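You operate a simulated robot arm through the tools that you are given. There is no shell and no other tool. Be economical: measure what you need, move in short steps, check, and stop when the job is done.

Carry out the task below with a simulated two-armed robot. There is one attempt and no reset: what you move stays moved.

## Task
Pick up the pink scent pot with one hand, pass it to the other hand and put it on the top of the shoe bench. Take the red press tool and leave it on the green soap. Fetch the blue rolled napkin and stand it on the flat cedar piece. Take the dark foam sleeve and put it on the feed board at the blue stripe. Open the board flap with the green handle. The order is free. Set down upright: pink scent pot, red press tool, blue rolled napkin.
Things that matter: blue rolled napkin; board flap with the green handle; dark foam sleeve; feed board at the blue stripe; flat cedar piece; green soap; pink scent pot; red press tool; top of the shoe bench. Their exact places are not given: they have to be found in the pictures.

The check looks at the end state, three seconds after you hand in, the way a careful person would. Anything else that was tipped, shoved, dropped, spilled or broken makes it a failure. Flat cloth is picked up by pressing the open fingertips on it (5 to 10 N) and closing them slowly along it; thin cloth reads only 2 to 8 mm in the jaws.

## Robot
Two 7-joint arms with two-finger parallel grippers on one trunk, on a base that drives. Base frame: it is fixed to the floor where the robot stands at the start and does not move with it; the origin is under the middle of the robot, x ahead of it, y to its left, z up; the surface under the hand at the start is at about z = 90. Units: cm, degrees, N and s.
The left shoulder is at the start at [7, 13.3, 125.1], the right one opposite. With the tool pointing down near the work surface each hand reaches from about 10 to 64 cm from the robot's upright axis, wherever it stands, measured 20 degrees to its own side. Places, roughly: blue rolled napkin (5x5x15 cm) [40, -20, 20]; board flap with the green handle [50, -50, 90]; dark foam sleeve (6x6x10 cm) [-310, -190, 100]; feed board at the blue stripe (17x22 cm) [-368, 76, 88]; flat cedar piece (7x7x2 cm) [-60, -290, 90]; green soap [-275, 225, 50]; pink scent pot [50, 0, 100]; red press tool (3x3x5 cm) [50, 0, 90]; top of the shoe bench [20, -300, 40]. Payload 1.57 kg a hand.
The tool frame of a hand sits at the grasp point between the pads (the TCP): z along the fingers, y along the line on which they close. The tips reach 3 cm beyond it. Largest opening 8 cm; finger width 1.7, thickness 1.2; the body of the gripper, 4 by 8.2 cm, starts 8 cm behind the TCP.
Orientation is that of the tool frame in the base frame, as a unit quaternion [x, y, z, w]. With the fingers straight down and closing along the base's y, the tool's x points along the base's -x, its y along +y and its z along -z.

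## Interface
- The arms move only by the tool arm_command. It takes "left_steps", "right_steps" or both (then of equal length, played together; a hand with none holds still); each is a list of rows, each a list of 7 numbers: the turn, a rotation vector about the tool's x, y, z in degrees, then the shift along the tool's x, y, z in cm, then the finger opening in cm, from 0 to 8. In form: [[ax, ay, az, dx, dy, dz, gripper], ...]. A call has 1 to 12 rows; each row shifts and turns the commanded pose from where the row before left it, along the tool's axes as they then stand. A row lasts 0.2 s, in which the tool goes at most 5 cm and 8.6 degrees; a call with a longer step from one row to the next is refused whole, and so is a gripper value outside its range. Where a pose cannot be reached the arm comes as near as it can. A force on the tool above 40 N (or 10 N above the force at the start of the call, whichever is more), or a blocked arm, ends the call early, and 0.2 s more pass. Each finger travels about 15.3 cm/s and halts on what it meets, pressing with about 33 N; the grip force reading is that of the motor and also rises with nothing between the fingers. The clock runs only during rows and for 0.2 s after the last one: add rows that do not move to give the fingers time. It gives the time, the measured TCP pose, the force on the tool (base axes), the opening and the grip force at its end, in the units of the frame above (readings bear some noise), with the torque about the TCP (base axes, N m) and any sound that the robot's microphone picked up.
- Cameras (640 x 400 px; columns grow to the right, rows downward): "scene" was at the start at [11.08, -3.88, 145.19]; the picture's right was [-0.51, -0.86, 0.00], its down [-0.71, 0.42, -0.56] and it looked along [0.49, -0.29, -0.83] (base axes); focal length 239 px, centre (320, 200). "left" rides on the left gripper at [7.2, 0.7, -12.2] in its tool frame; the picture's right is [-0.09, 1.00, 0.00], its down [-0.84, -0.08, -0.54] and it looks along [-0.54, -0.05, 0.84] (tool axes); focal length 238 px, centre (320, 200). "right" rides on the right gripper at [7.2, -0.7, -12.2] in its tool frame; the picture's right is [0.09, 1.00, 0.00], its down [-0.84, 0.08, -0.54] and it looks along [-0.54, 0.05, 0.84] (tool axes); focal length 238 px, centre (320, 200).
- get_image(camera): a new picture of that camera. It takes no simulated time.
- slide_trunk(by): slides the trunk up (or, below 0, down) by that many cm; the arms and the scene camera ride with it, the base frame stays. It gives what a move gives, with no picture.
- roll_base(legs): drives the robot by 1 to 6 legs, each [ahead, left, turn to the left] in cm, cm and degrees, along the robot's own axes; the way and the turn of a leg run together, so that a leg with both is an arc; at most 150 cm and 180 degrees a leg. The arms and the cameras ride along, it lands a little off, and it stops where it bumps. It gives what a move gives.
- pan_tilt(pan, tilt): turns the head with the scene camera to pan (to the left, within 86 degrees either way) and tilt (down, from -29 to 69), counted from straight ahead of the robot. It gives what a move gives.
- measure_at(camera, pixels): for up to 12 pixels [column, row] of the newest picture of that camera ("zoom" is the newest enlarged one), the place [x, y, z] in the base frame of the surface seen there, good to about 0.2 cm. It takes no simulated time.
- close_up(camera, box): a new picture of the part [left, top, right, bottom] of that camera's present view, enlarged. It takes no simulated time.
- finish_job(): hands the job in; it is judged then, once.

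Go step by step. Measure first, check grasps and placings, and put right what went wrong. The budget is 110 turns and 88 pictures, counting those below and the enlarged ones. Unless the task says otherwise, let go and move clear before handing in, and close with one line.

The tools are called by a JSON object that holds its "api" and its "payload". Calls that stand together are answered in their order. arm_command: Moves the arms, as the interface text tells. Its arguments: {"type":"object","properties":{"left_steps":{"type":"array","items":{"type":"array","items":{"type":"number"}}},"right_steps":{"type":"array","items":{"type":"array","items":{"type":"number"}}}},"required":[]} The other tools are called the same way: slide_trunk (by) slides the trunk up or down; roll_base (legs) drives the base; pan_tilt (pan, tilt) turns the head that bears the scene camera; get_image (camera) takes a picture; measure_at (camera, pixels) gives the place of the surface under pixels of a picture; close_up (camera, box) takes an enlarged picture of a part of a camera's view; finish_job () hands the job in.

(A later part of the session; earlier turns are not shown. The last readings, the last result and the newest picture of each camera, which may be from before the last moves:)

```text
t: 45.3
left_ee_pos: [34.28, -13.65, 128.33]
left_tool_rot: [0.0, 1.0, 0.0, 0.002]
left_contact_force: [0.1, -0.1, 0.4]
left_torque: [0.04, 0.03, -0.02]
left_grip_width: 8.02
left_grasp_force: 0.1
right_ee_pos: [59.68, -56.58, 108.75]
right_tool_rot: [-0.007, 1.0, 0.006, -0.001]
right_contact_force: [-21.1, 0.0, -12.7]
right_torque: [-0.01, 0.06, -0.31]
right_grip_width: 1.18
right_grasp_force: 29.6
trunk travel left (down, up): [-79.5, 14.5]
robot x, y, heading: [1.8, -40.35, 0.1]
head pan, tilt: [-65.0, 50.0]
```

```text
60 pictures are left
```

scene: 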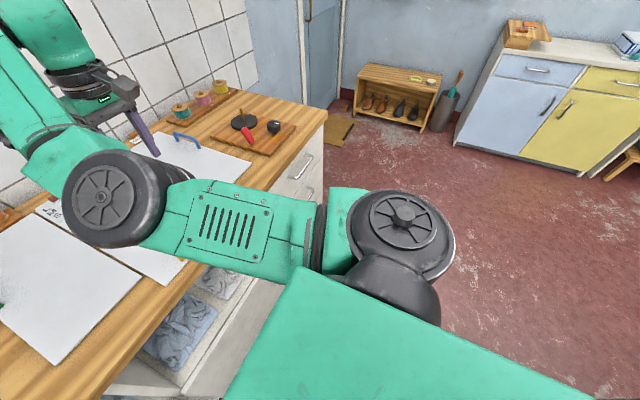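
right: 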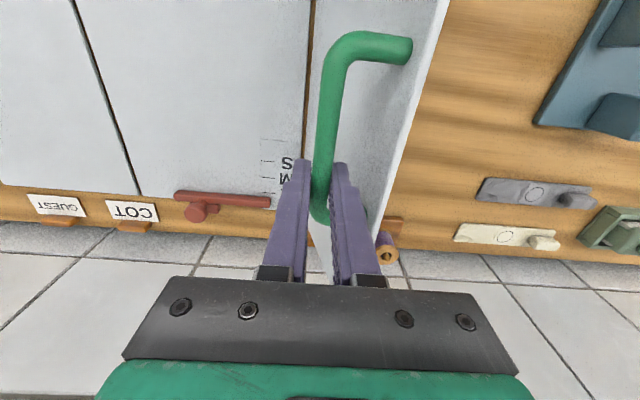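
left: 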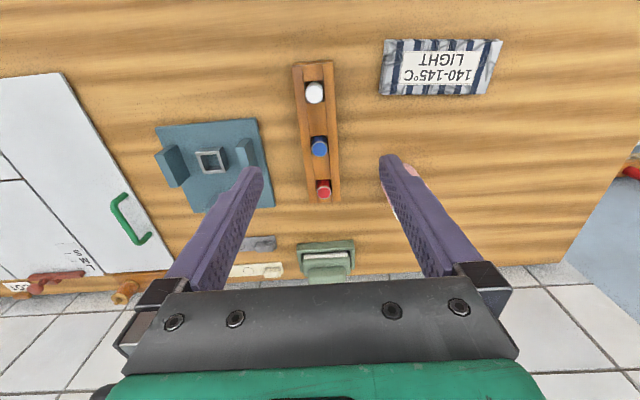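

About 70° open. Continuing past vertical to ~97°.

{"api": "arm_command", "payload": {"right_steps": [[0, 0, 0, -0.3, -1.5, -0.1, 0], [0, 0, 0, -0.3, -1.5, 0, 0], [0, 0, 0, -0.3, -1.5, 0.15, 0], [0, 0, 0, 0, -1.5, 0.3, 0], [0, 0, 0, 0, -1.5, 0.4, 0], [0, 0, 0, 0, -0.8, 0.3, 0], [0, 0, 0, 0, 0, 0, 0]]}}

{"api": "get_image", "payload": {"camera": "right"}}

```text
t: 46.9
left_ee_pos: [34.18, -13.56, 128.3]
left_tool_rot: [0.001, 1.0, 0.0, 0.003]
left_contact_force: [-0.7, -1.1, 0.3]
left_torque: [-0.04, -0.02, 0.02]
left_grip_width: 7.99
left_grasp_force: 0.1
right_ee_pos: [60.75, -64.9, 107.61]
right_tool_rot: [-0.007, 1.0, 0.006, 0.0]
right_contact_force: [-16.6, -0.5, 1.2]
right_torque: [0.02, 0.52, -0.27]
right_grip_width: 1.16
right_grasp_force: 28.5
trunk travel left (down, up): [-79.5, 14.5]
robot x, y, heading: [1.7, -40.46, 0.0]
head pan, tilt: [-65.0, 50.0]
```

```text
59 pictures are left
```

right: 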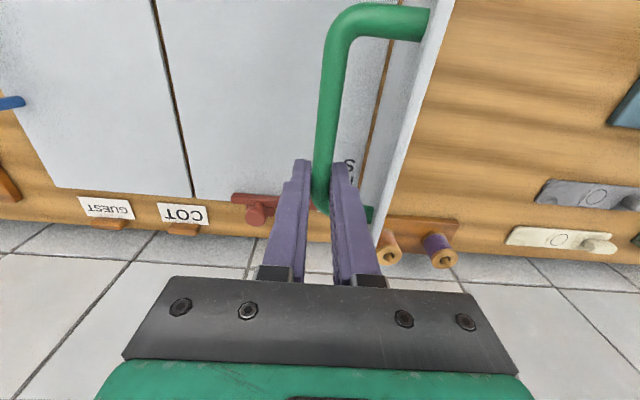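

The flap stands at ~97°. I'll open the fingers slightly while still straddling the bar to see whether it stays.

{"api": "arm_command", "payload": {"right_steps": [[0, 0, 0, 0, 0, 0, 1.6], [0, 0, 0, 0, 0, 0, 2.6], [0, 0, 0, 0, 0, 0, 3], [0, 0, 0, 0, 0, 0, 3], [0, 0, 0, 0, 0, 0, 3], [0, 0, 0, 0, 0, 0, 3]]}}

{"api": "get_image", "payload": {"camera": "right"}}

```text
t: 48.3
left_ee_pos: [34.42, -13.62, 128.29]
left_tool_rot: [0.001, 1.0, 0.001, 0.002]
left_contact_force: [0.0, -0.4, -0.3]
left_torque: [0.0, 0.01, 0.0]
left_grip_width: 8.0
left_grasp_force: 0.1
right_ee_pos: [61.09, -64.75, 107.48]
right_tool_rot: [-0.007, 1.0, 0.006, 0.001]
right_contact_force: [-7.7, -1.0, 2.4]
right_torque: [0.06, 0.03, 0.11]
right_grip_width: 2.89
right_grasp_force: 0.1
trunk travel left (down, up): [-79.5, 14.5]
robot x, y, heading: [1.92, -40.38, -0.0]
head pan, tilt: [-65.0, 50.0]
```

```text
58 pictures are left
```

right: 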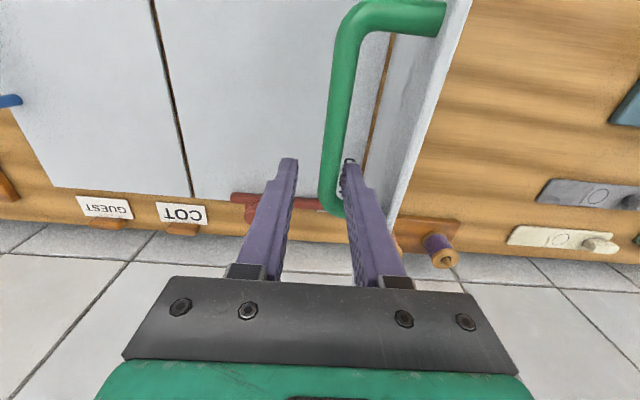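

The bar rests against the +y finger, so I need the flap's true angle; measuring its face.

{"api": "measure_at", "payload": {"camera": "right", "pixels": [[430, 80], [405, 60], [395, 90], [385, 100], [375, 140], [410, 130], [345, 100], [330, 170]]}}

```text
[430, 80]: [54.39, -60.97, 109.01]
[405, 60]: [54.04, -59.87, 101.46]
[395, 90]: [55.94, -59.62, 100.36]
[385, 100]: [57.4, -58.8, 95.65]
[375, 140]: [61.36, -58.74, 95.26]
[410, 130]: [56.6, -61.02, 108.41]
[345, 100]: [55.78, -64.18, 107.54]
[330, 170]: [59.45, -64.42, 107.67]
```

The flap is ~10° past vertical and holding by itself. I'll nudge it a little further with the +y finger, then withdraw.

{"api": "arm_command", "payload": {"right_steps": [[0, 0, 0, 0, -1.3, 0.3, 3], [0, 0, 0, 0, -1.3, 0.4, 3], [0, 0, 0, 0, -1.2, 0.5, 3], [0, 0, 0, 0, -1.2, 0.6, 3], [0, 0, 0, 0, 0, 0, 3], [0, 0, 0, 0, 0, 0, 3]]}}

{"api": "get_image", "payload": {"camera": "right"}}

{"api": "measure_at", "payload": {"camera": "right", "pixels": [[430, 80], [405, 60], [395, 90], [345, 100], [330, 170], [450, 60]]}}

```text
t: 49.7
left_ee_pos: [34.15, -12.48, 128.08]
left_tool_rot: [0.001, 1.0, -0.005, 0.003]
left_contact_force: [0.3, -0.7, 0.2]
left_torque: [-0.02, 0.0, 0.0]
left_grip_width: 8.0
left_grasp_force: 0.0
right_ee_pos: [61.01, -68.78, 105.92]
right_tool_rot: [-0.009, 1.0, 0.002, 0.002]
right_contact_force: [-2.5, 24.1, 16.3]
right_torque: [0.61, -0.12, -0.02]
right_grip_width: 5.15
right_grasp_force: 11.8
trunk travel left (down, up): [-79.5, 14.5]
robot x, y, heading: [1.65, -39.98, -0.1]
head pan, tilt: [-65.0, 50.0]
```

```text
57 pictures are left
```

right: 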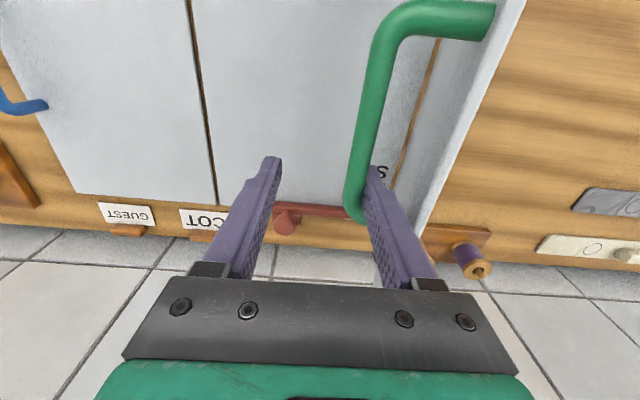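

```text
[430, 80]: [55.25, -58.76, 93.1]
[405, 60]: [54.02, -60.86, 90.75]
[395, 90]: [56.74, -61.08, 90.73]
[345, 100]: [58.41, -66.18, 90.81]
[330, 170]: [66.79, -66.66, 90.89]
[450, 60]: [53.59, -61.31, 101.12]
```

The resistance of 24 N shows the flap is at its open stop. Backing off and lifting out.

{"api": "arm_command", "payload": {"right_steps": [[0, 0, 0, 0, 1.0, 0, 3], [0, 0, 0, 0, 1.0, 0, 3], [0, 0, 0, 0, 0, -1.5, 3], [0, 0, 0, 0, 0, -3, 3], [0, 0, 0, 0, 0, -4, 3], [0, 0, 0, 0, 0, -4, 3], [0, 0, 0, 0, 0, 0, 3]]}}

{"api": "get_image", "payload": {"camera": "right"}}

```text
t: 51.3
left_ee_pos: [34.89, -13.47, 128.11]
left_tool_rot: [0.001, 1.0, 0.0, 0.0]
left_contact_force: [-0.4, -0.2, 0.7]
left_torque: [0.02, 0.05, 0.01]
left_grip_width: 8.01
left_grasp_force: 0.0
right_ee_pos: [60.28, -67.79, 117.76]
right_tool_rot: [-0.006, 1.0, 0.007, -0.001]
right_contact_force: [0.0, 0.2, -0.5]
right_torque: [0.03, -0.02, 0.0]
right_grip_width: 3.01
right_grasp_force: 0.0
right hand out of reach, approached as far as the arm can: row 6
trunk travel left (down, up): [-79.5, 14.5]
robot x, y, heading: [1.87, -40.11, -0.2]
head pan, tilt: [-65.0, 50.0]
```

```text
56 pictures are left
```

right: 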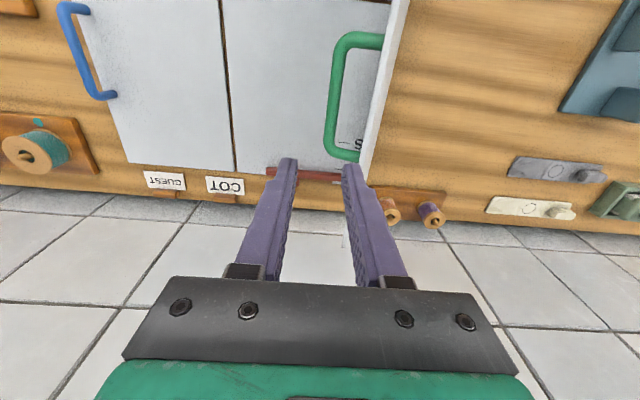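

The flap stays open. Retracting the right hand toward its starting posture, then driving to the pot.

{"api": "arm_command", "payload": {"right_steps": [[0, 0, 0, 4.5, -1, -0.5, 5], [0, 0, 0, 4.5, -1, -0.5, 5], [0, 0, 0, 4.5, -1, -0.5, 5], [0, 0, 0, 4.5, -1, -0.5, 5], [0, 0, 0, 4.5, -1, -0.5, 5], [0, 0, 0, 4.5, -1, -0.5, 5], [0, 0, 0, 4.5, -1, -0.5, 5], [0, 0, 0, 0, 0, 0, 5]]}}

{"api": "roll_base", "payload": {"legs": [[-12, 0, 0], [0, 40, 0]]}}

{"api": "pan_tilt", "payload": {"pan": 0, "tilt": 60}}

{"api": "get_image", "payload": {"camera": "scene"}}

```text
t: 53.1
left_ee_pos: [34.75, -13.62, 128.16]
left_tool_rot: [0.001, 1.0, 0.0, 0.001]
left_contact_force: [0.5, 0.2, 0.1]
left_torque: [0.01, -0.02, 0.0]
left_grip_width: 8.01
left_grasp_force: 0.0
right_ee_pos: [60.25, -67.9, 117.75]
right_tool_rot: [-0.007, 1.0, 0.006, -0.002]
right_contact_force: [0.4, -0.5, 0.4]
right_torque: [-0.02, 0.01, -0.01]
right_grip_width: 5.01
right_grasp_force: 0.1
right hand out of reach, approached as far as the arm can: row 1, 2, 3, 4, 5, 6, 7
trunk travel left (down, up): [-79.5, 14.5]
robot x, y, heading: [2.35, -40.34, 0.1]
head pan, tilt: [-65.0, 50.0]
```

```text
t: 56.5
left_ee_pos: [22.6, 26.82, 128.19]
left_tool_rot: [-0.002, 1.0, 0.0, 0.0]
left_contact_force: [-1.1, 1.3, 0.0]
left_torque: [0.02, -0.01, -0.01]
left_grip_width: 7.97
left_grasp_force: 0.0
right_ee_pos: [48.28, -27.28, 117.84]
right_tool_rot: [-0.009, 1.0, 0.007, -0.001]
right_contact_force: [-0.1, 0.1, 0.3]
right_torque: [0.04, -0.03, 0.02]
right_grip_width: 5.0
right_grasp_force: 0.0
trunk travel left (down, up): [-79.5, 14.5]
robot x, y, heading: [-10.48, -0.13, 0.3]
head pan, tilt: [-65.0, 50.0]
```

```text
t: 57.8
left_ee_pos: [22.57, 26.93, 128.18]
left_tool_rot: [-0.002, 1.0, 0.0, 0.001]
left_contact_force: [0.1, 0.2, -0.3]
left_torque: [-0.02, 0.04, 0.01]
left_grip_width: 7.99
left_grasp_force: 0.1
right_ee_pos: [48.29, -27.24, 117.86]
right_tool_rot: [-0.01, 1.0, 0.005, -0.001]
right_contact_force: [0.3, 0.7, -0.2]
right_torque: [0.0, -0.01, -0.05]
right_grip_width: 5.01
right_grasp_force: 0.1
trunk travel left (down, up): [-79.5, 14.5]
robot x, y, heading: [-10.16, 0.44, 0.2]
head pan, tilt: [0.0, 60.0]
```

```text
55 pictures are left
```

scene: 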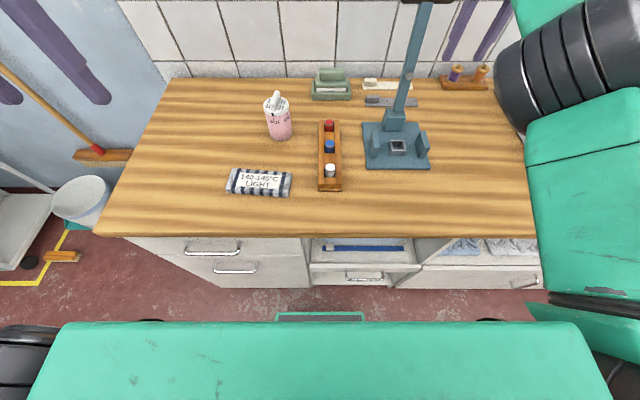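

Right hand at [48,-27,118] is uncomfortably near the press, and didn't retract. I'll back the base first, then free the right arm by moving it outward.

{"api": "roll_base", "payload": {"legs": [[-45, 0, 0]]}}

{"api": "arm_command", "payload": {"right_steps": [[0, 0, 0, 0, -4, 0, 5], [0, 0, 0, 0, -4, 0, 5], [0, 0, 0, 0, -4, 0, 5], [0, 0, 0, 3, -3, 0, 5], [0, 0, 0, 4, 0, 0, 5], [0, 0, 0, 4, 0, 0, 5], [0, 0, 0, 4, 0, 0, 5], [0, 0, 0, 4, 0, 0, 5], [0, 0, 0, 4, 0, 0, 5], [0, 0, 0, 4, 0, 0, 5], [0, 0, 0, 0, 0, 0, 5]]}}

{"api": "get_image", "payload": {"camera": "scene"}}

```text
t: 60.5
left_ee_pos: [-21.59, 26.8, 128.0]
left_tool_rot: [-0.001, 1.0, -0.001, 0.0]
left_contact_force: [-0.1, -0.5, 0.2]
left_torque: [-0.01, 0.01, 0.03]
left_grip_width: 8.01
left_grasp_force: 0.0
right_ee_pos: [4.01, -27.33, 117.7]
right_tool_rot: [-0.01, 1.0, 0.006, -0.001]
right_contact_force: [0.7, -0.4, 0.4]
right_torque: [0.0, -0.03, -0.01]
right_grip_width: 4.99
right_grasp_force: 0.0
trunk travel left (down, up): [-79.5, 14.5]
robot x, y, heading: [-54.61, 0.1, 0.1]
head pan, tilt: [0.0, 60.0]
```

```text
t: 62.9
left_ee_pos: [-21.86, 26.9, 128.16]
left_tool_rot: [-0.002, 1.0, 0.0, 0.001]
left_contact_force: [-0.4, -0.5, 0.1]
left_torque: [-0.02, 0.03, 0.0]
left_grip_width: 7.98
left_grasp_force: 0.0
right_ee_pos: [-0.14, -40.31, 118.71]
right_tool_rot: [-0.016, 1.0, 0.0, 0.011]
right_contact_force: [0.1, 0.3, 0.0]
right_torque: [-0.02, 0.01, -0.04]
right_grip_width: 5.01
right_grasp_force: 0.1
right hand out of reach, approached as far as the arm can: row 1, 2, 3, 4, 5, 6, 7, 8, 9, 10
trunk travel left (down, up): [-79.5, 14.5]
robot x, y, heading: [-54.68, 0.21, 0.1]
head pan, tilt: [0.0, 60.0]
```

```text
54 pictures are left
```

scene: 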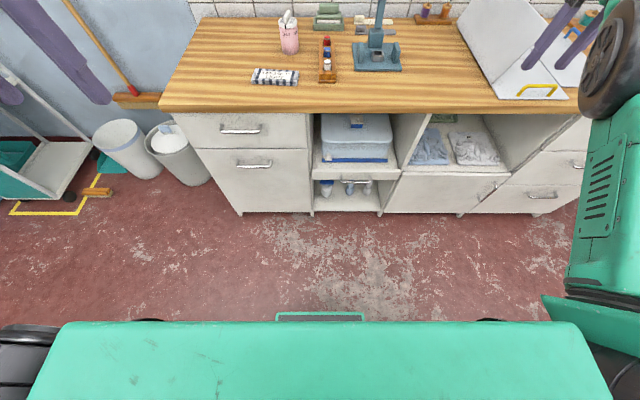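

Now the lower shelf shows blue items around (327,188). Zooming there; also lowering the right hand, which should let it retract.

{"api": "close_up", "payload": {"camera": "scene", "box": [290, 100, 430, 220]}}

{"api": "arm_command", "payload": {"right_steps": [[0, 0, 0, 0, 0, 4.5, 5], [0, 0, 0, 0, 0, 4.5, 5], [0, 0, 0, 0, 0, 4.5, 5], [0, 0, 0, 0, 0, 4.5, 5], [0, 0, 0, 4.5, 0, 0, 5], [0, 0, 0, 4.5, 0, 0, 5], [0, 0, 0, 4.5, 0, 0, 5], [0, 0, 0, 4.5, 0, 0, 5], [0, 0, 0, 4.5, 0, 0, 5], [0, 0, 0, 0, 0, 0, 5]]}}

{"api": "measure_at", "payload": {"camera": "zoom", "pixels": [[160, 280], [163, 330], [250, 290], [320, 285], [80, 340], [200, 350], [340, 190], [240, 60]]}}

```text
3.33 times, centred on (360, 160) of scene
```

zoom: 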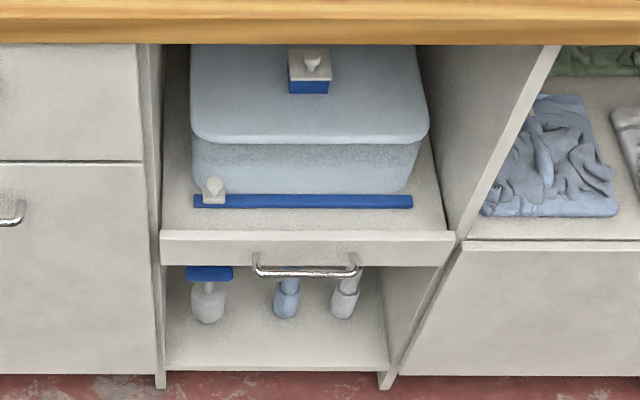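

```text
t: 65.1
left_ee_pos: [-21.73, 26.71, 128.08]
left_tool_rot: [-0.002, 1.0, 0.0, 0.001]
left_contact_force: [-0.5, -0.3, -0.8]
left_torque: [-0.03, 0.01, -0.01]
left_grip_width: 8.01
left_grasp_force: 0.0
right_ee_pos: [-0.05, -40.32, 116.45]
right_tool_rot: [-0.009, 1.0, 0.007, -0.001]
right_contact_force: [-0.5, 0.1, -0.9]
right_torque: [0.0, 0.03, 0.0]
right_grip_width: 5.0
right_grasp_force: 0.1
right hand out of reach, approached as far as the arm can: row 1, 2, 3, 4, 5, 6, 7, 8, 9
trunk travel left (down, up): [-79.5, 14.5]
robot x, y, heading: [-54.44, -0.03, 0.1]
head pan, tilt: [0.0, 60.0]
```

```text
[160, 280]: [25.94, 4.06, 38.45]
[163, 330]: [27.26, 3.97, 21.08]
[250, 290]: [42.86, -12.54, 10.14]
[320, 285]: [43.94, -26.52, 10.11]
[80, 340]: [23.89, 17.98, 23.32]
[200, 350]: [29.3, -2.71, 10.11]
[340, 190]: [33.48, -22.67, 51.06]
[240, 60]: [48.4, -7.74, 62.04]
```

The blue rolls stand on the bottom shelf around y≈-12, z 10–25. The right arm's commanded pose seems to have run away; I'll bring the command forward and watch.

{"api": "arm_command", "payload": {"right_steps": [[0, 0, 0, 0, 0, -4.5, 5], [0, 0, 0, 0, 0, -4.5, 5], [0, 0, 0, -4.5, 0, 0, 5], [0, 0, 0, -4.5, 0, 0, 5], [0, 0, 0, -4.5, 0, 0, 5], [0, 0, 0, -4.5, 0, 0, 5], [0, 0, 0, -4.5, 0, 0, 5]]}}

```text
t: 66.7
left_ee_pos: [-21.66, 26.77, 128.16]
left_tool_rot: [-0.002, 1.0, 0.001, 0.0]
left_contact_force: [0.0, -0.5, -0.2]
left_torque: [0.02, 0.01, -0.01]
left_grip_width: 7.96
left_grasp_force: 0.2
right_ee_pos: [2.19, -35.27, 118.68]
right_tool_rot: [-0.008, 1.0, 0.007, 0.0]
right_contact_force: [-0.3, 0.2, -0.4]
right_torque: [-0.02, 0.01, 0.01]
right_grip_width: 4.99
right_grasp_force: 0.2
right hand out of reach, approached as far as the arm can: row 1, 2, 3, 4, 5, 6, 7
trunk travel left (down, up): [-79.5, 14.5]
robot x, y, heading: [-54.33, 0.05, 0.3]
head pan, tilt: [0.0, 60.0]
```

{"api": "arm_command", "payload": {"right_steps": [[0, 0, 0, -4.5, 0, 0, 5], [0, 0, 0, -4.5, 0, 0, 5], [0, 0, 0, -4.5, 0, 0, 5], [0, 0, 0, -4.5, 0, 0, 5], [0, 0, 0, 0, 0, 3, 5], [0, 0, 0, 0, 0, 0, 5], [0, 0, 0, 0, 0, 0, 5]]}}

```text
t: 68.3
left_ee_pos: [-21.82, 26.95, 128.14]
left_tool_rot: [-0.002, 1.0, 0.0, 0.0]
left_contact_force: [-0.7, -0.3, -0.5]
left_torque: [-0.04, 0.01, -0.04]
left_grip_width: 8.0
left_grasp_force: 0.1
right_ee_pos: [2.5, -33.52, 116.02]
right_tool_rot: [-0.009, 1.0, 0.006, -0.002]
right_contact_force: [0.4, -0.1, 0.0]
right_torque: [-0.02, -0.04, 0.01]
right_grip_width: 5.02
right_grasp_force: 0.1
right hand out of reach, approached as far as the arm can: row 1, 2, 3, 4
trunk travel left (down, up): [-79.5, 14.5]
robot x, y, heading: [-54.27, 0.01, 0.5]
head pan, tilt: [0.0, 60.0]
```

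Small step down worked; large ones failed. Trying smaller combined steps down and back.

{"api": "arm_command", "payload": {"right_steps": [[0, 0, 0, 0, 0, 2.5, 5], [0, 0, 0, 0, 0, 2.5, 5], [0, 0, 0, 0, 0, 2.5, 5], [0, 0, 0, 0, 0, 2.5, 5], [0, 0, 0, 0, 0, 2.5, 5], [0, 0, 0, 0, 0, 2.5, 5], [0, 0, 0, 2, 0, 0, 5], [0, 0, 0, 2, 0, 0, 5], [0, 0, 0, 2, 0, 0, 5], [0, 0, 0, 2, 0, 0, 5], [0, 0, 0, 2, 0, 0, 5]]}}

{"api": "pan_tilt", "payload": {"pan": -50, "tilt": 50}}

{"api": "get_image", "payload": {"camera": "scene"}}

```text
t: 70.7
left_ee_pos: [-21.82, 26.81, 128.28]
left_tool_rot: [-0.002, 1.0, 0.001, 0.001]
left_contact_force: [-0.9, -0.7, -0.3]
left_torque: [-0.01, -0.01, 0.02]
left_grip_width: 8.0
left_grasp_force: 0.0
right_ee_pos: [-7.64, -33.59, 100.99]
right_tool_rot: [-0.01, 1.0, 0.007, -0.001]
right_contact_force: [-0.2, 0.1, -0.3]
right_torque: [0.0, -0.01, 0.03]
right_grip_width: 5.0
right_grasp_force: 0.0
trunk travel left (down, up): [-79.5, 14.5]
robot x, y, heading: [-54.46, -0.12, 0.2]
head pan, tilt: [0.0, 60.0]
```

```text
t: 71.9
left_ee_pos: [-21.72, 26.8, 128.19]
left_tool_rot: [-0.001, 1.0, 0.0, 0.002]
left_contact_force: [0.2, 0.0, 0.1]
left_torque: [0.04, -0.01, 0.0]
left_grip_width: 8.01
left_grasp_force: 0.1
right_ee_pos: [-7.61, -33.58, 100.99]
right_tool_rot: [-0.01, 1.0, 0.006, 0.0]
right_contact_force: [1.3, -0.4, 0.0]
right_torque: [0.02, 0.03, 0.01]
right_grip_width: 4.99
right_grasp_force: 0.1
trunk travel left (down, up): [-79.5, 14.5]
robot x, y, heading: [-54.43, -0.24, -0.2]
head pan, tilt: [-50.0, 50.0]
```

```text
52 pictures are left
```

scene: 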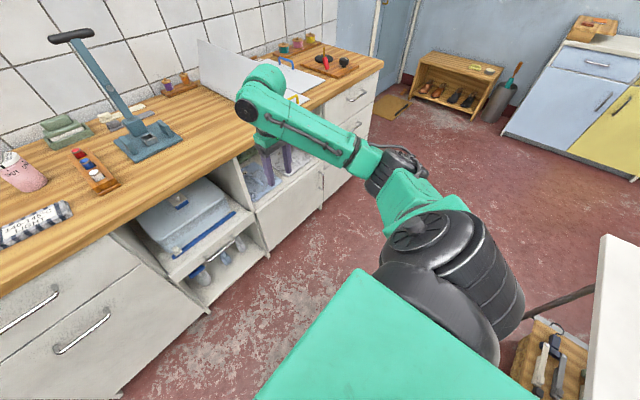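

Below z≈101 the right arm moves freely. Retracting it to a compact pose and viewing the pot and under-shelf before approaching.

{"api": "arm_command", "payload": {"right_steps": [[0, 0, 0, 2.5, 0, 0, 5], [0, 0, 0, 2.5, 0, 0, 5], [0, 0, 0, 2.5, 0, 0, 5], [0, 0, 0, 2.5, 0, 0, 5], [0, 0, 0, 2.5, 0, 0, 5], [0, 0, 0, 2.5, 0, 0, 5], [0, 0, 0, 2.5, 0, 0, 5], [0, 0, 0, 2.5, 0, 0, 5]], "left_steps": [[0, 0, 0, 0, 0, 2, 8], [0, 0, 0, 0, 0, 2, 8], [0, 0, 0, 0, 0, 2, 8], [0, 0, 0, 0, 0, 2, 8], [0, 0, 0, 0, 0, 2, 8], [0, 0, 0, 0, 0, 1, 8], [0, 0, 0, 0, 0, 0, 8], [0, 0, 0, 0, 0, 0, 8]]}}

{"api": "roll_base", "payload": {"legs": [[50, 0, 0]]}}

{"api": "pan_tilt", "payload": {"pan": 5, "tilt": 55}}

{"api": "get_image", "payload": {"camera": "scene"}}

{"api": "get_image", "payload": {"camera": "left"}}

```text
t: 73.7
left_ee_pos: [-21.94, 26.84, 117.16]
left_tool_rot: [-0.002, 1.0, 0.0, 0.001]
left_contact_force: [0.5, -0.4, 0.7]
left_torque: [0.04, 0.01, 0.0]
left_grip_width: 7.99
left_grasp_force: 0.0
right_ee_pos: [-25.35, -35.41, 100.95]
right_tool_rot: [-0.01, 1.0, 0.007, -0.002]
right_contact_force: [0.7, 0.6, 0.2]
right_torque: [-0.04, 0.0, -0.02]
right_grip_width: 4.99
right_grasp_force: 0.0
right hand out of reach, approached as far as the arm can: row 7, 8
trunk travel left (down, up): [-79.5, 14.5]
robot x, y, heading: [-54.53, -0.35, 0.3]
head pan, tilt: [-50.0, 50.0]
```

```text
t: 76.7
left_ee_pos: [28.47, 26.84, 117.13]
left_tool_rot: [0.0, 1.0, 0.0, 0.001]
left_contact_force: [0.2, 0.7, -0.1]
left_torque: [-0.01, -0.02, 0.0]
left_grip_width: 8.01
left_grasp_force: 0.1
right_ee_pos: [24.93, -35.38, 100.98]
right_tool_rot: [-0.009, 1.0, 0.007, -0.001]
right_contact_force: [-0.4, 0.6, 0.1]
right_torque: [0.01, 0.02, 0.02]
right_grip_width: 5.0
right_grasp_force: 0.0
trunk travel left (down, up): [-79.5, 14.5]
robot x, y, heading: [-4.15, -0.15, -0.1]
head pan, tilt: [-50.0, 50.0]
```

```text
t: 77.9
left_ee_pos: [28.54, 26.87, 117.18]
left_tool_rot: [-0.001, 1.0, 0.0, 0.002]
left_contact_force: [0.3, -0.3, 0.6]
left_torque: [0.0, 0.02, -0.01]
left_grip_width: 7.98
left_grasp_force: 0.0
right_ee_pos: [25.05, -35.42, 100.92]
right_tool_rot: [-0.009, 1.0, 0.007, -0.002]
right_contact_force: [-0.8, 0.5, -0.1]
right_torque: [0.0, -0.02, 0.03]
right_grip_width: 5.0
right_grasp_force: 0.0
trunk travel left (down, up): [-79.5, 14.5]
robot x, y, heading: [-4.02, -0.05, -0.0]
head pan, tilt: [5.0, 55.0]
```

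```text
51 pictures are left
```

scene: 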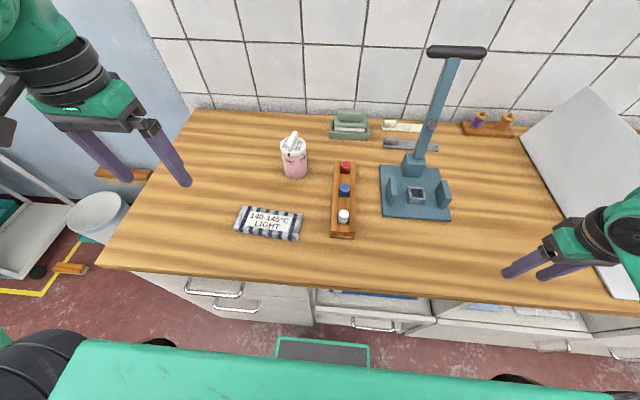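

```text
50 pictures are left
```

left: 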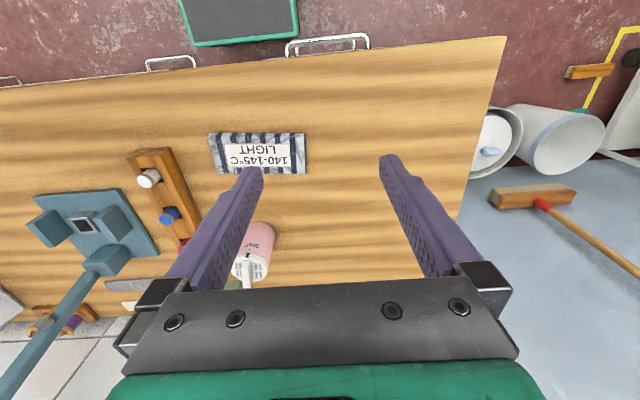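

Now zooming on the pot at (294,160) to measure its width and centre.

{"api": "close_up", "payload": {"camera": "scene", "box": [262, 120, 342, 190]}}

{"api": "measure_at", "payload": {"camera": "zoom", "pixels": [[185, 360], [325, 345], [255, 380], [260, 300], [172, 290], [335, 280], [255, 200], [230, 90], [260, 462]]}}

```text
5.71 times, centred on (302, 155) of scene
```

zoom: 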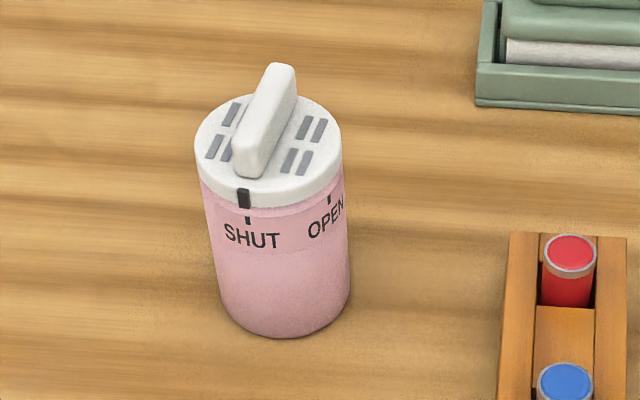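

```text
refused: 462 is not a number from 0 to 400
```

{"api": "measure_at", "payload": {"camera": "zoom", "pixels": [[222, 260], [345, 260], [280, 270], [270, 330], [232, 300], [345, 285], [268, 180], [285, 80], [200, 135], [340, 145], [570, 253], [570, 290]]}}

```text
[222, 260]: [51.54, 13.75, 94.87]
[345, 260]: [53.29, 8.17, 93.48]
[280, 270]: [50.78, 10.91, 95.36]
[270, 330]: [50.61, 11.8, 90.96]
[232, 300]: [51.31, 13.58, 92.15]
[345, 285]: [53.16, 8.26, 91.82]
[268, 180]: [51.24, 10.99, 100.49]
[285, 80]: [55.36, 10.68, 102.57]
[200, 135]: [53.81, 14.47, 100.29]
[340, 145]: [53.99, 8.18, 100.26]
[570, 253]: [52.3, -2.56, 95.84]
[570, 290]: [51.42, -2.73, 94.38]
```

The pot is ~6.4 cm wide, centred near [53.7,11.2], knob top z 102.6. Moving the left hand above it.

{"api": "arm_command", "payload": {"left_steps": [[0, 0, 0, -3.6, -2.24, 0, 8], [0, 0, 0, -3.6, -2.24, 0, 8], [0, 0, 0, -3.6, -2.24, 0, 8], [0, 0, 0, -3.6, -2.24, 0, 8], [0, 0, 0, -3.6, -2.24, 0, 8], [0, 0, 0, -3.6, -2.24, 0, 8], [0, 0, 0, -3.6, -2.24, 0, 8], [0, 0, 0, 0, 0, 4, 8], [0, 0, 0, 0, 0, 4, 8], [0, 0, 0, 0, 0, 0, 8]]}}

{"api": "get_image", "payload": {"camera": "left"}}

```text
t: 80.1
left_ee_pos: [53.96, 10.94, 108.94]
left_tool_rot: [-0.001, 1.0, 0.001, 0.001]
left_contact_force: [-0.5, 0.1, -0.7]
left_torque: [0.03, -0.04, -0.02]
left_grip_width: 8.01
left_grasp_force: 0.0
right_ee_pos: [25.0, -35.48, 100.77]
right_tool_rot: [-0.008, 1.0, 0.008, -0.002]
right_contact_force: [0.7, 0.7, -0.2]
right_torque: [0.03, -0.01, -0.03]
right_grip_width: 5.03
right_grasp_force: 0.0
trunk travel left (down, up): [-79.5, 14.5]
robot x, y, heading: [-4.28, 0.12, -0.0]
head pan, tilt: [5.0, 55.0]
```

```text
48 pictures are left
```

left: 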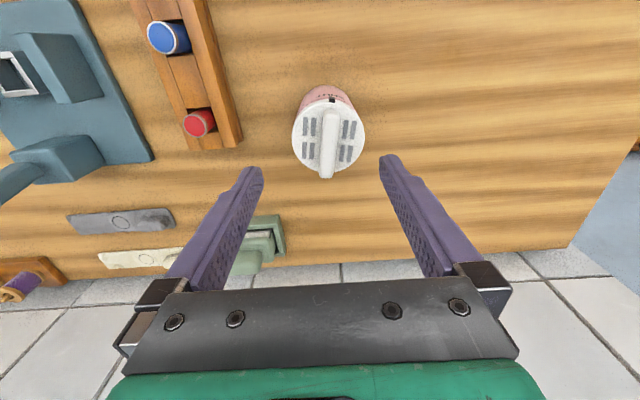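

{"api": "measure_at", "payload": {"camera": "left", "pixels": [[296, 138], [362, 138], [330, 101], [310, 168], [349, 168], [327, 150]]}}

```text
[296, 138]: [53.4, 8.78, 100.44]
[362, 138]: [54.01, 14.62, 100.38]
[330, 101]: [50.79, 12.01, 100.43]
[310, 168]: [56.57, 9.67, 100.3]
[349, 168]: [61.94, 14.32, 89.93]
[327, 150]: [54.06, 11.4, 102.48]
```

The lid centre is ~[53.8,11.5]; shifting +0.6 in y, descending to z≈96.4 and closing.

{"api": "arm_command", "payload": {"left_steps": [[0, 0, 0, 0.1, 0.6, 3, 8], [0, 0, 0, 0, 0, 3.5, 8], [0, 0, 0, 0, 0, 3.5, 8], [0, 0, 0, 0, 0, 2.5, 8], [0, 0, 0, 0, 0, 0, 8], [0, 0, 0, 0, 0, 0, 5], [0, 0, 0, 0, 0, 0, 5], [0, 0, 0, 0, 0, 0, 5], [0, 0, 0, 0, 0, 0, 5]]}}

{"api": "get_image", "payload": {"camera": "left"}}

```text
t: 82.1
left_ee_pos: [53.78, 11.95, 96.65]
left_tool_rot: [0.0, 1.0, 0.0, 0.0]
left_contact_force: [-0.1, -0.3, 0.2]
left_torque: [-0.02, -0.02, 0.0]
left_grip_width: 6.47
left_grasp_force: 33.2
right_ee_pos: [25.04, -35.21, 100.93]
right_tool_rot: [-0.009, 1.0, 0.007, -0.001]
right_contact_force: [1.0, -0.2, -0.3]
right_torque: [0.0, -0.01, 0.01]
right_grip_width: 5.01
right_grasp_force: 0.1
trunk travel left (down, up): [-79.5, 14.5]
robot x, y, heading: [-4.27, -0.25, -0.0]
head pan, tilt: [5.0, 55.0]
```

```text
47 pictures are left
```

left: 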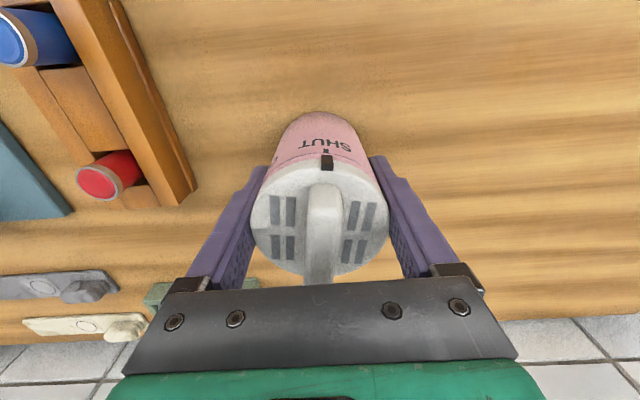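

Pot held (6.47 cm). Lifting and bringing it closer, while turning the right tool to point toward +y for the handover.

{"api": "arm_command", "payload": {"left_steps": [[0, 0, 0, 0, 0, -3, 5], [0, 0, 0, 0, 0, -3, 5], [0, 0, 0, 0, 0, -3, 5], [0, 0, 0, 0, 0, -2, 5], [0, 0, 0, 2.5, 0, 0, 5], [0, 0, 0, 2.5, 0, 0, 5], [0, 0, 0, 2.5, 0, 0, 5], [0, 0, 0, 2.5, 0, 0, 5], [0, 0, 0, 2.5, 0, 0, 5], [0, 0, 0, 2.5, 0, 0, 5], [0, 0, 0, 0, 0, 0, 5], [0, 0, 0, 0, 0, 0, 5]], "right_steps": [[-8.2, 0, 0, 0, 0, 0, 8], [-8.2, 0, 0, 0, 0, 0, 8], [-8.2, 0, 0, 0, 0, 0, 8], [-8.2, 0, 0, 0, 0, 0, 8], [-8.2, 0, 0, 0, 0, 0, 8], [-8.2, 0, 0, 0, 0, 0, 8], [-8.2, 0, 0, 0, 0, 0, 8], [-8.2, 0, 0, 0, 0, 0, 8], [-8.2, 0, 0, 0, 0, 0, 8], [-8.2, 0, 0, 0, 0, 0, 8], [-8, 0, 0, 0, 0, 0, 8], [0, 0, 0, 0, 0, 0, 8]]}}

{"api": "get_image", "payload": {"camera": "scene"}}

```text
t: 84.7
left_ee_pos: [38.8, 11.73, 107.56]
left_tool_rot: [-0.001, 1.0, 0.0, -0.001]
left_contact_force: [-0.1, 0.2, -0.8]
left_torque: [-0.02, 0.01, -0.02]
left_grip_width: 6.29
left_grasp_force: 32.6
right_ee_pos: [25.13, -35.26, 100.96]
right_tool_rot: [-0.004, 0.702, 0.712, -0.006]
right_contact_force: [-0.5, 0.2, -0.2]
right_torque: [-0.02, 0.03, 0.0]
right_grip_width: 8.0
right_grasp_force: 0.0
trunk travel left (down, up): [-79.5, 14.5]
robot x, y, heading: [-3.92, -0.07, 0.0]
head pan, tilt: [5.0, 55.0]
```

```text
46 pictures are left
```

scene: 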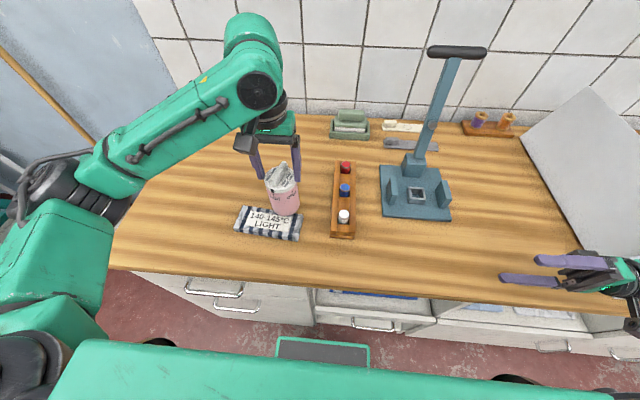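

Right tool now points +y but closes vertically; rolling it 90° so it closes along x, and bringing the pot to y≈8.

{"api": "arm_command", "payload": {"left_steps": [[0, 0, 0, 0, -1, 0, 5], [0, 0, 0, 0, -1, 0, 5], [0, 0, 0, 0, -1, 0, 5], [0, 0, 0, 0, -1, 0, 5], [0, 0, 0, 0, 0, 0, 5], [0, 0, 0, 0, 0, 0, 5], [0, 0, 0, 0, 0, 0, 5], [0, 0, 0, 0, 0, 0, 5], [0, 0, 0, 0, 0, 0, 5], [0, 0, 0, 0, 0, 0, 5], [0, 0, 0, 0, 0, 0, 5], [0, 0, 0, 0, 0, 0, 5]], "right_steps": [[0, 0, 8.2, 0, 0, 0, 8], [0, 0, 8.2, 0, 0, 0, 8], [0, 0, 8.2, 0, 0, 0, 8], [0, 0, 8.2, 0, 0, 0, 8], [0, 0, 8.2, 0, 0, 0, 8], [0, 0, 8.2, 0, 0, 0, 8], [0, 0, 8.2, 0, 0, 0, 8], [0, 0, 8.2, 0, 0, 0, 8], [0, 0, 8.2, 0, 0, 0, 8], [0, 0, 8.2, 0, 0, 0, 8], [0, 0, 8, 0, 0, 0, 8], [0, 0, 0, 0, 0, 0, 8]]}}

```text
t: 87.3
left_ee_pos: [38.88, 7.76, 107.69]
left_tool_rot: [-0.002, 1.0, 0.001, 0.001]
left_contact_force: [-0.3, -0.3, -0.5]
left_torque: [-0.05, 0.0, 0.01]
left_grip_width: 6.3
left_grasp_force: 32.7
right_ee_pos: [24.98, -35.41, 100.93]
right_tool_rot: [-0.494, -0.499, -0.498, 0.509]
right_contact_force: [0.5, 0.1, -0.5]
right_torque: [0.0, 0.0, -0.04]
right_grip_width: 8.0
right_grasp_force: 0.1
trunk travel left (down, up): [-79.5, 14.5]
robot x, y, heading: [-4.02, 0.05, -0.0]
head pan, tilt: [5.0, 55.0]
```

Orientation is right (points +y, closes along x). Moving the right hand to x 38.9, z 104, then toward the pot, stopping short.

{"api": "arm_command", "payload": {"right_steps": [[0, 0, 0, 0.78, 3.5, 0, 8], [0, 0, 0, 0.78, 3.5, 0, 8], [0, 0, 0, 0.78, 3.5, 0, 8], [0, 0, 0, 0.78, 3.4, 0, 8], [0, 0, 0, 0, 0, 4.5, 8], [0, 0, 0, 0, 0, 4.5, 8], [0, 0, 0, 0, 0, 4.5, 8], [0, 0, 0, 0, 0, 4.5, 8], [0, 0, 0, 0, 0, 4.5, 8], [0, 0, 0, 0, 0, 4.5, 8], [0, 0, 0, 0, 0, 4, 8], [0, 0, 0, 0, 0, 0, 8]]}}

{"api": "get_image", "payload": {"camera": "right"}}

```text
t: 89.9
left_ee_pos: [38.76, 7.75, 107.72]
left_tool_rot: [-0.001, 1.0, -0.001, 0.001]
left_contact_force: [-1.3, -0.8, -1.3]
left_torque: [0.03, 0.0, 0.01]
left_grip_width: 6.27
left_grasp_force: 33.3
right_ee_pos: [32.77, -4.4, 103.12]
right_tool_rot: [-0.492, -0.5, -0.498, 0.509]
right_contact_force: [0.1, 0.0, 0.3]
right_torque: [-0.03, -0.02, 0.0]
right_grip_width: 8.02
right_grasp_force: 0.0
right hand out of reach, approached as far as the arm can: row 3, 4
trunk travel left (down, up): [-79.5, 14.5]
robot x, y, heading: [-4.24, 0.23, -0.1]
head pan, tilt: [5.0, 55.0]
```

```text
45 pictures are left
```

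right: 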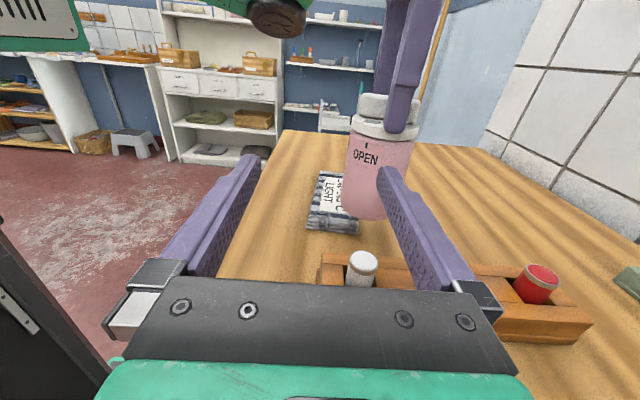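

Right hand is 6 cm short in x; shifting it, then advancing 12 cm so the fingers straddle the pot.

{"api": "arm_command", "payload": {"right_steps": [[0, 0, 0, 0.3, 2, 0, 8], [0, 0, 0, 0.3, 2, 0, 8], [0, 0, 0, 0.2, 2, 0, 8], [0, 0, 0, 0, 0, 0, 8]]}}

{"api": "get_image", "payload": {"camera": "right"}}

```text
t: 90.9
left_ee_pos: [38.63, 7.84, 107.74]
left_tool_rot: [-0.001, 1.0, 0.0, 0.0]
left_contact_force: [-0.8, 0.8, -0.7]
left_torque: [-0.01, -0.01, 0.04]
left_grip_width: 6.29
left_grasp_force: 33.3
right_ee_pos: [38.89, -4.38, 103.9]
right_tool_rot: [-0.493, -0.499, -0.498, 0.509]
right_contact_force: [0.3, 0.5, 0.3]
right_torque: [-0.02, -0.02, -0.02]
right_grip_width: 8.0
right_grasp_force: 0.2
trunk travel left (down, up): [-79.5, 14.5]
robot x, y, heading: [-3.84, 0.25, -0.0]
head pan, tilt: [5.0, 55.0]
```

```text
44 pictures are left
```

right: 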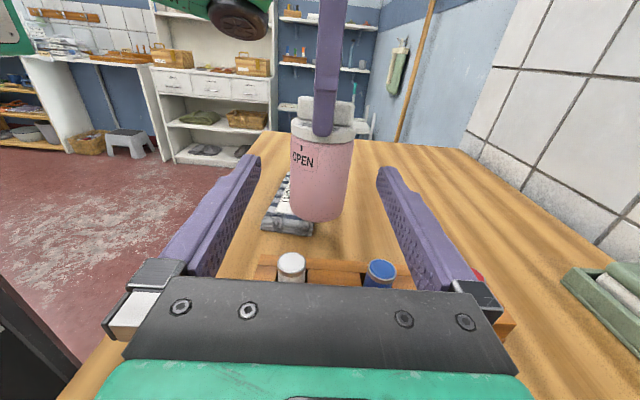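

Centred on the pot. Advancing 12 cm and closing the right hand.

{"api": "arm_command", "payload": {"right_steps": [[0, 0, 0, 0, 0, 4, 8], [0, 0, 0, 0, 0, 4, 8], [0, 0, 0, 0, 0, 4, 8], [0, 0, 0, 0, 0, 0, 8], [0, 0, 0, 0, 0, 0, 5], [0, 0, 0, 0, 0, 0, 5], [0, 0, 0, 0, 0, 0, 5], [0, 0, 0, 0, 0, 0, 5]]}}

{"api": "get_image", "payload": {"camera": "right"}}

```text
t: 92.7
left_ee_pos: [38.65, 7.78, 107.75]
left_tool_rot: [0.001, 1.0, 0.0, -0.002]
left_contact_force: [-28.0, -3.6, 6.2]
left_torque: [-0.14, 0.82, -0.18]
left_grip_width: 6.28
left_grasp_force: 33.0
right_ee_pos: [38.74, 7.45, 104.14]
right_tool_rot: [-0.495, -0.498, -0.5, 0.506]
right_contact_force: [27.6, 3.6, -6.4]
right_torque: [-0.02, 0.16, 0.12]
right_grip_width: 6.34
right_grasp_force: 33.1
trunk travel left (down, up): [-79.5, 14.5]
robot x, y, heading: [-3.57, 0.03, 0.2]
head pan, tilt: [5.0, 55.0]
```

```text
43 pictures are left
```

right: 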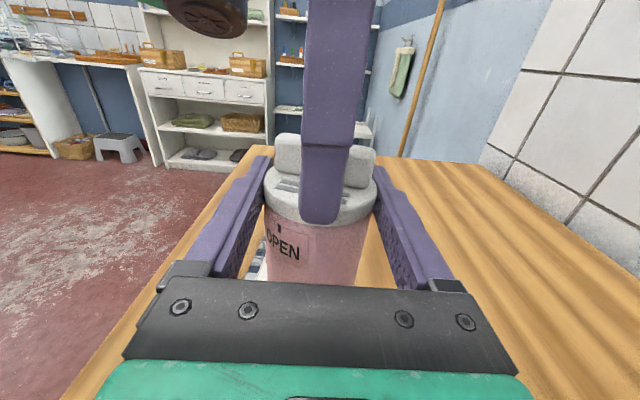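

Both hands hold it. Releasing the left and lifting it clear.

{"api": "arm_command", "payload": {"left_steps": [[0, 0, 0, 0, 0, 0, 6.8], [0, 0, 0, 0, 0, 0, 8], [0, 0, 0, 0, 0, 0, 8], [0, 0, 0, 0, 0, -2, 8], [0, 0, 0, 0, 0, -3, 8], [0, 0, 0, 0, 0, -3, 8], [0, 0, 0, 0, 0, -3, 8], [0, 0, 0, 0, 2.5, 0, 8], [0, 0, 0, 0, 2.5, 0, 8], [0, 0, 0, 0, 2.5, 0, 8], [0, 0, 0, 0, 2.5, 0, 8], [0, 0, 0, 0, 2.5, 0, 8]]}}

{"api": "get_image", "payload": {"camera": "right"}}

```text
t: 95.3
left_ee_pos: [38.66, 20.5, 118.77]
left_tool_rot: [0.0, 1.0, -0.001, 0.0]
left_contact_force: [-0.3, 1.5, 0.1]
left_torque: [0.0, -0.01, 0.01]
left_grip_width: 7.98
left_grasp_force: 0.1
right_ee_pos: [38.49, 7.65, 104.11]
right_tool_rot: [-0.494, -0.5, -0.498, 0.508]
right_contact_force: [0.3, 0.4, 1.5]
right_torque: [0.0, 0.01, 0.02]
right_grip_width: 6.35
right_grasp_force: 33.0
trunk travel left (down, up): [-79.5, 14.5]
robot x, y, heading: [-4.12, 0.15, 0.2]
head pan, tilt: [5.0, 55.0]
```

```text
42 pictures are left
```

right: 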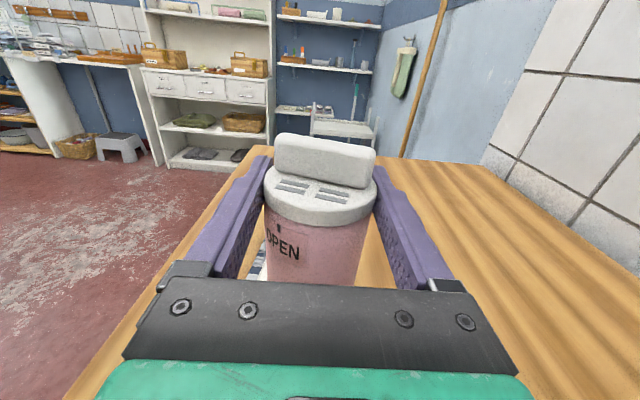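

Handover done. Backing off, tucking the pot to the right side, and turning the left tool to point forward for the shelf.

{"api": "roll_base", "payload": {"legs": [[-50, 0, 0]]}}

{"api": "arm_command", "payload": {"right_steps": [[0, 0, 0, 0, 0, -3, 5], [0, 0, 0, 0, 0, -3, 5], [0, 0, 0, 0, 0, -3, 5], [0, 0, 0, 0, 0, -3, 5], [0, 0, 0, 0, -0.8, -3, 5], [0, 0, 0, 0, -0.8, -3, 5], [0, 0, 0, 0, -0.8, -3, 5], [0, 0, 0, 0, -0.8, -3, 5], [0, 0, 0, 0, -0.8, -3, 5], [0, 0, 0, 0, -0.8, -2, 5], [0, 0, 0, 0, 0, 0, 5], [0, 0, 0, 0, 0, 0, 5]], "left_steps": [[0, -8.2, 0, 0, 0, 0, 8], [0, -8.2, 0, 0, 0, 0, 8], [0, -8.2, 0, 0, 0, 0, 8], [0, -8.2, 0, 0, 0, 0, 8], [0, -8.2, 0, 0, 0, 0, 8], [0, -8.2, 0, 0, 0, 0, 8], [0, -8.2, 0, 0, 0, 0, 8], [0, -8.2, 0, 0, 0, 0, 8], [0, -8.2, 0, 0, 0, 0, 8], [0, -8.2, 0, 0, 0, 0, 8], [0, -8, 0, 0, 0, 0, 8], [0, 0, 0, 0, 0, 0, 8]]}}

{"api": "slide_trunk", "payload": {"by": -72}}

{"api": "pan_tilt", "payload": {"pan": -10, "tilt": 35}}

{"api": "get_image", "payload": {"camera": "scene"}}

```text
t: 98.2
left_ee_pos: [-10.34, 20.08, 118.8]
left_tool_rot: [0.004, 1.0, 0.0, 0.0]
left_contact_force: [-0.6, -0.2, 0.0]
left_torque: [0.05, -0.01, -0.01]
left_grip_width: 7.99
left_grasp_force: 0.1
right_ee_pos: [-10.71, 7.39, 104.01]
right_tool_rot: [-0.496, -0.497, -0.501, 0.507]
right_contact_force: [-0.2, -0.2, 0.7]
right_torque: [0.01, 0.01, 0.01]
right_grip_width: 6.31
right_grasp_force: 32.4
trunk travel left (down, up): [-79.5, 14.5]
robot x, y, heading: [-53.53, 0.29, -0.3]
head pan, tilt: [5.0, 55.0]
```

```text
t: 100.5
left_ee_pos: [-6.6, 19.86, 130.7]
left_tool_rot: [0.026, 0.688, 0.084, 0.72]
left_contact_force: [-0.2, 0.1, -0.5]
left_torque: [-0.04, 0.0, 0.02]
left_grip_width: 7.99
left_grasp_force: 0.0
left hand out of reach, approached as far as the arm can: row 5, 6, 10, 11
right_ee_pos: [-15.41, -21.51, 103.69]
right_tool_rot: [-0.496, -0.497, -0.501, 0.506]
right_contact_force: [0.7, 1.0, -0.4]
right_torque: [0.04, 0.02, -0.02]
right_grip_width: 6.32
right_grasp_force: 33.2
trunk travel left (down, up): [-79.5, 14.5]
robot x, y, heading: [-53.38, 0.04, -0.3]
head pan, tilt: [5.0, 55.0]
stopped in row 11 (left hand): the arm was blocked; the commanded pose is now the measured one
```

```text
refused: -72 is not a number from -40 to 40
```

```text
t: 101.3
left_ee_pos: [-6.54, 19.72, 130.72]
left_tool_rot: [0.027, 0.689, 0.082, 0.72]
left_contact_force: [0.2, 0.6, -0.1]
left_torque: [0.01, 0.03, 0.0]
left_grip_width: 8.0
left_grasp_force: 0.1
right_ee_pos: [-15.33, -21.67, 103.75]
right_tool_rot: [-0.495, -0.499, -0.5, 0.507]
right_contact_force: [0.4, 0.5, -0.4]
right_torque: [-0.01, 0.01, -0.01]
right_grip_width: 6.33
right_grasp_force: 33.2
trunk travel left (down, up): [-79.5, 14.5]
robot x, y, heading: [-53.88, -0.17, -0.2]
head pan, tilt: [-10.0, 35.0]
```

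```text
41 pictures are left
```

scene: 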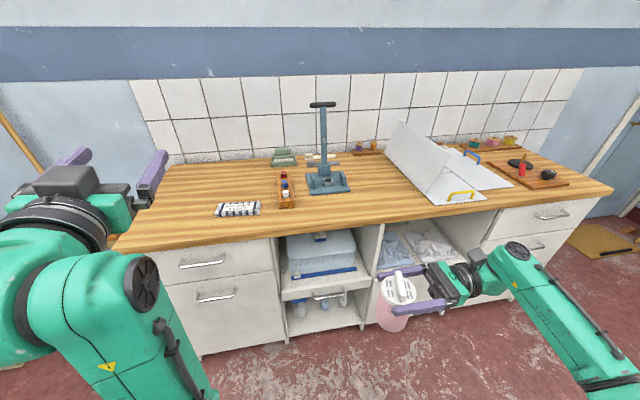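

Lowering the trunk in two slides, then looking into the lower shelf.

{"api": "slide_trunk", "payload": {"by": -40}}

{"api": "slide_trunk", "payload": {"by": -32}}

{"api": "pan_tilt", "payload": {"pan": -8, "tilt": 28}}

{"api": "get_image", "payload": {"camera": "scene"}}

```text
t: 105.1
left_ee_pos: [-6.57, 19.8, 90.82]
left_tool_rot: [0.026, 0.689, 0.082, 0.719]
left_contact_force: [0.3, -0.2, -0.2]
left_torque: [-0.02, -0.02, -0.03]
left_grip_width: 8.02
left_grasp_force: 0.1
right_ee_pos: [-15.21, -21.48, 63.71]
right_tool_rot: [-0.496, -0.497, -0.501, 0.506]
right_contact_force: [-0.5, 0.4, -0.3]
right_torque: [0.01, 0.01, -0.02]
right_grip_width: 6.33
right_grasp_force: 32.7
trunk travel left (down, up): [-39.5, 54.5]
robot x, y, heading: [-54.02, 0.19, -0.5]
head pan, tilt: [-10.0, 35.0]
```

```text
t: 108.3
left_ee_pos: [-6.53, 19.8, 58.6]
left_tool_rot: [0.026, 0.689, 0.084, 0.719]
left_contact_force: [0.3, 0.0, 0.1]
left_torque: [-0.02, -0.02, -0.01]
left_grip_width: 8.0
left_grasp_force: 0.0
right_ee_pos: [-15.32, -21.53, 31.8]
right_tool_rot: [-0.495, -0.498, -0.5, 0.507]
right_contact_force: [-0.4, -0.4, 0.4]
right_torque: [0.0, -0.03, -0.02]
right_grip_width: 6.33
right_grasp_force: 33.0
trunk travel left (down, up): [-7.5, 86.5]
robot x, y, heading: [-53.73, 0.28, -0.6]
head pan, tilt: [-10.0, 35.0]
```

```text
t: 109.0
left_ee_pos: [-6.53, 19.79, 58.8]
left_tool_rot: [0.028, 0.689, 0.083, 0.72]
left_contact_force: [-0.2, -0.7, -0.4]
left_torque: [0.0, 0.03, 0.02]
left_grip_width: 7.97
left_grasp_force: 0.0
right_ee_pos: [-15.39, -21.43, 31.83]
right_tool_rot: [-0.495, -0.498, -0.5, 0.506]
right_contact_force: [-0.5, 0.1, -0.3]
right_torque: [-0.02, 0.02, 0.06]
right_grip_width: 6.32
right_grasp_force: 32.7
trunk travel left (down, up): [-7.5, 86.5]
robot x, y, heading: [-53.64, 0.39, -0.2]
head pan, tilt: [-8.0, 28.0]
```

```text
40 pictures are left
```

scene: 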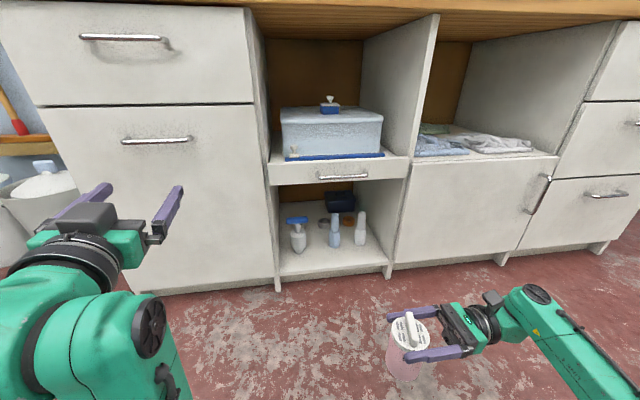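

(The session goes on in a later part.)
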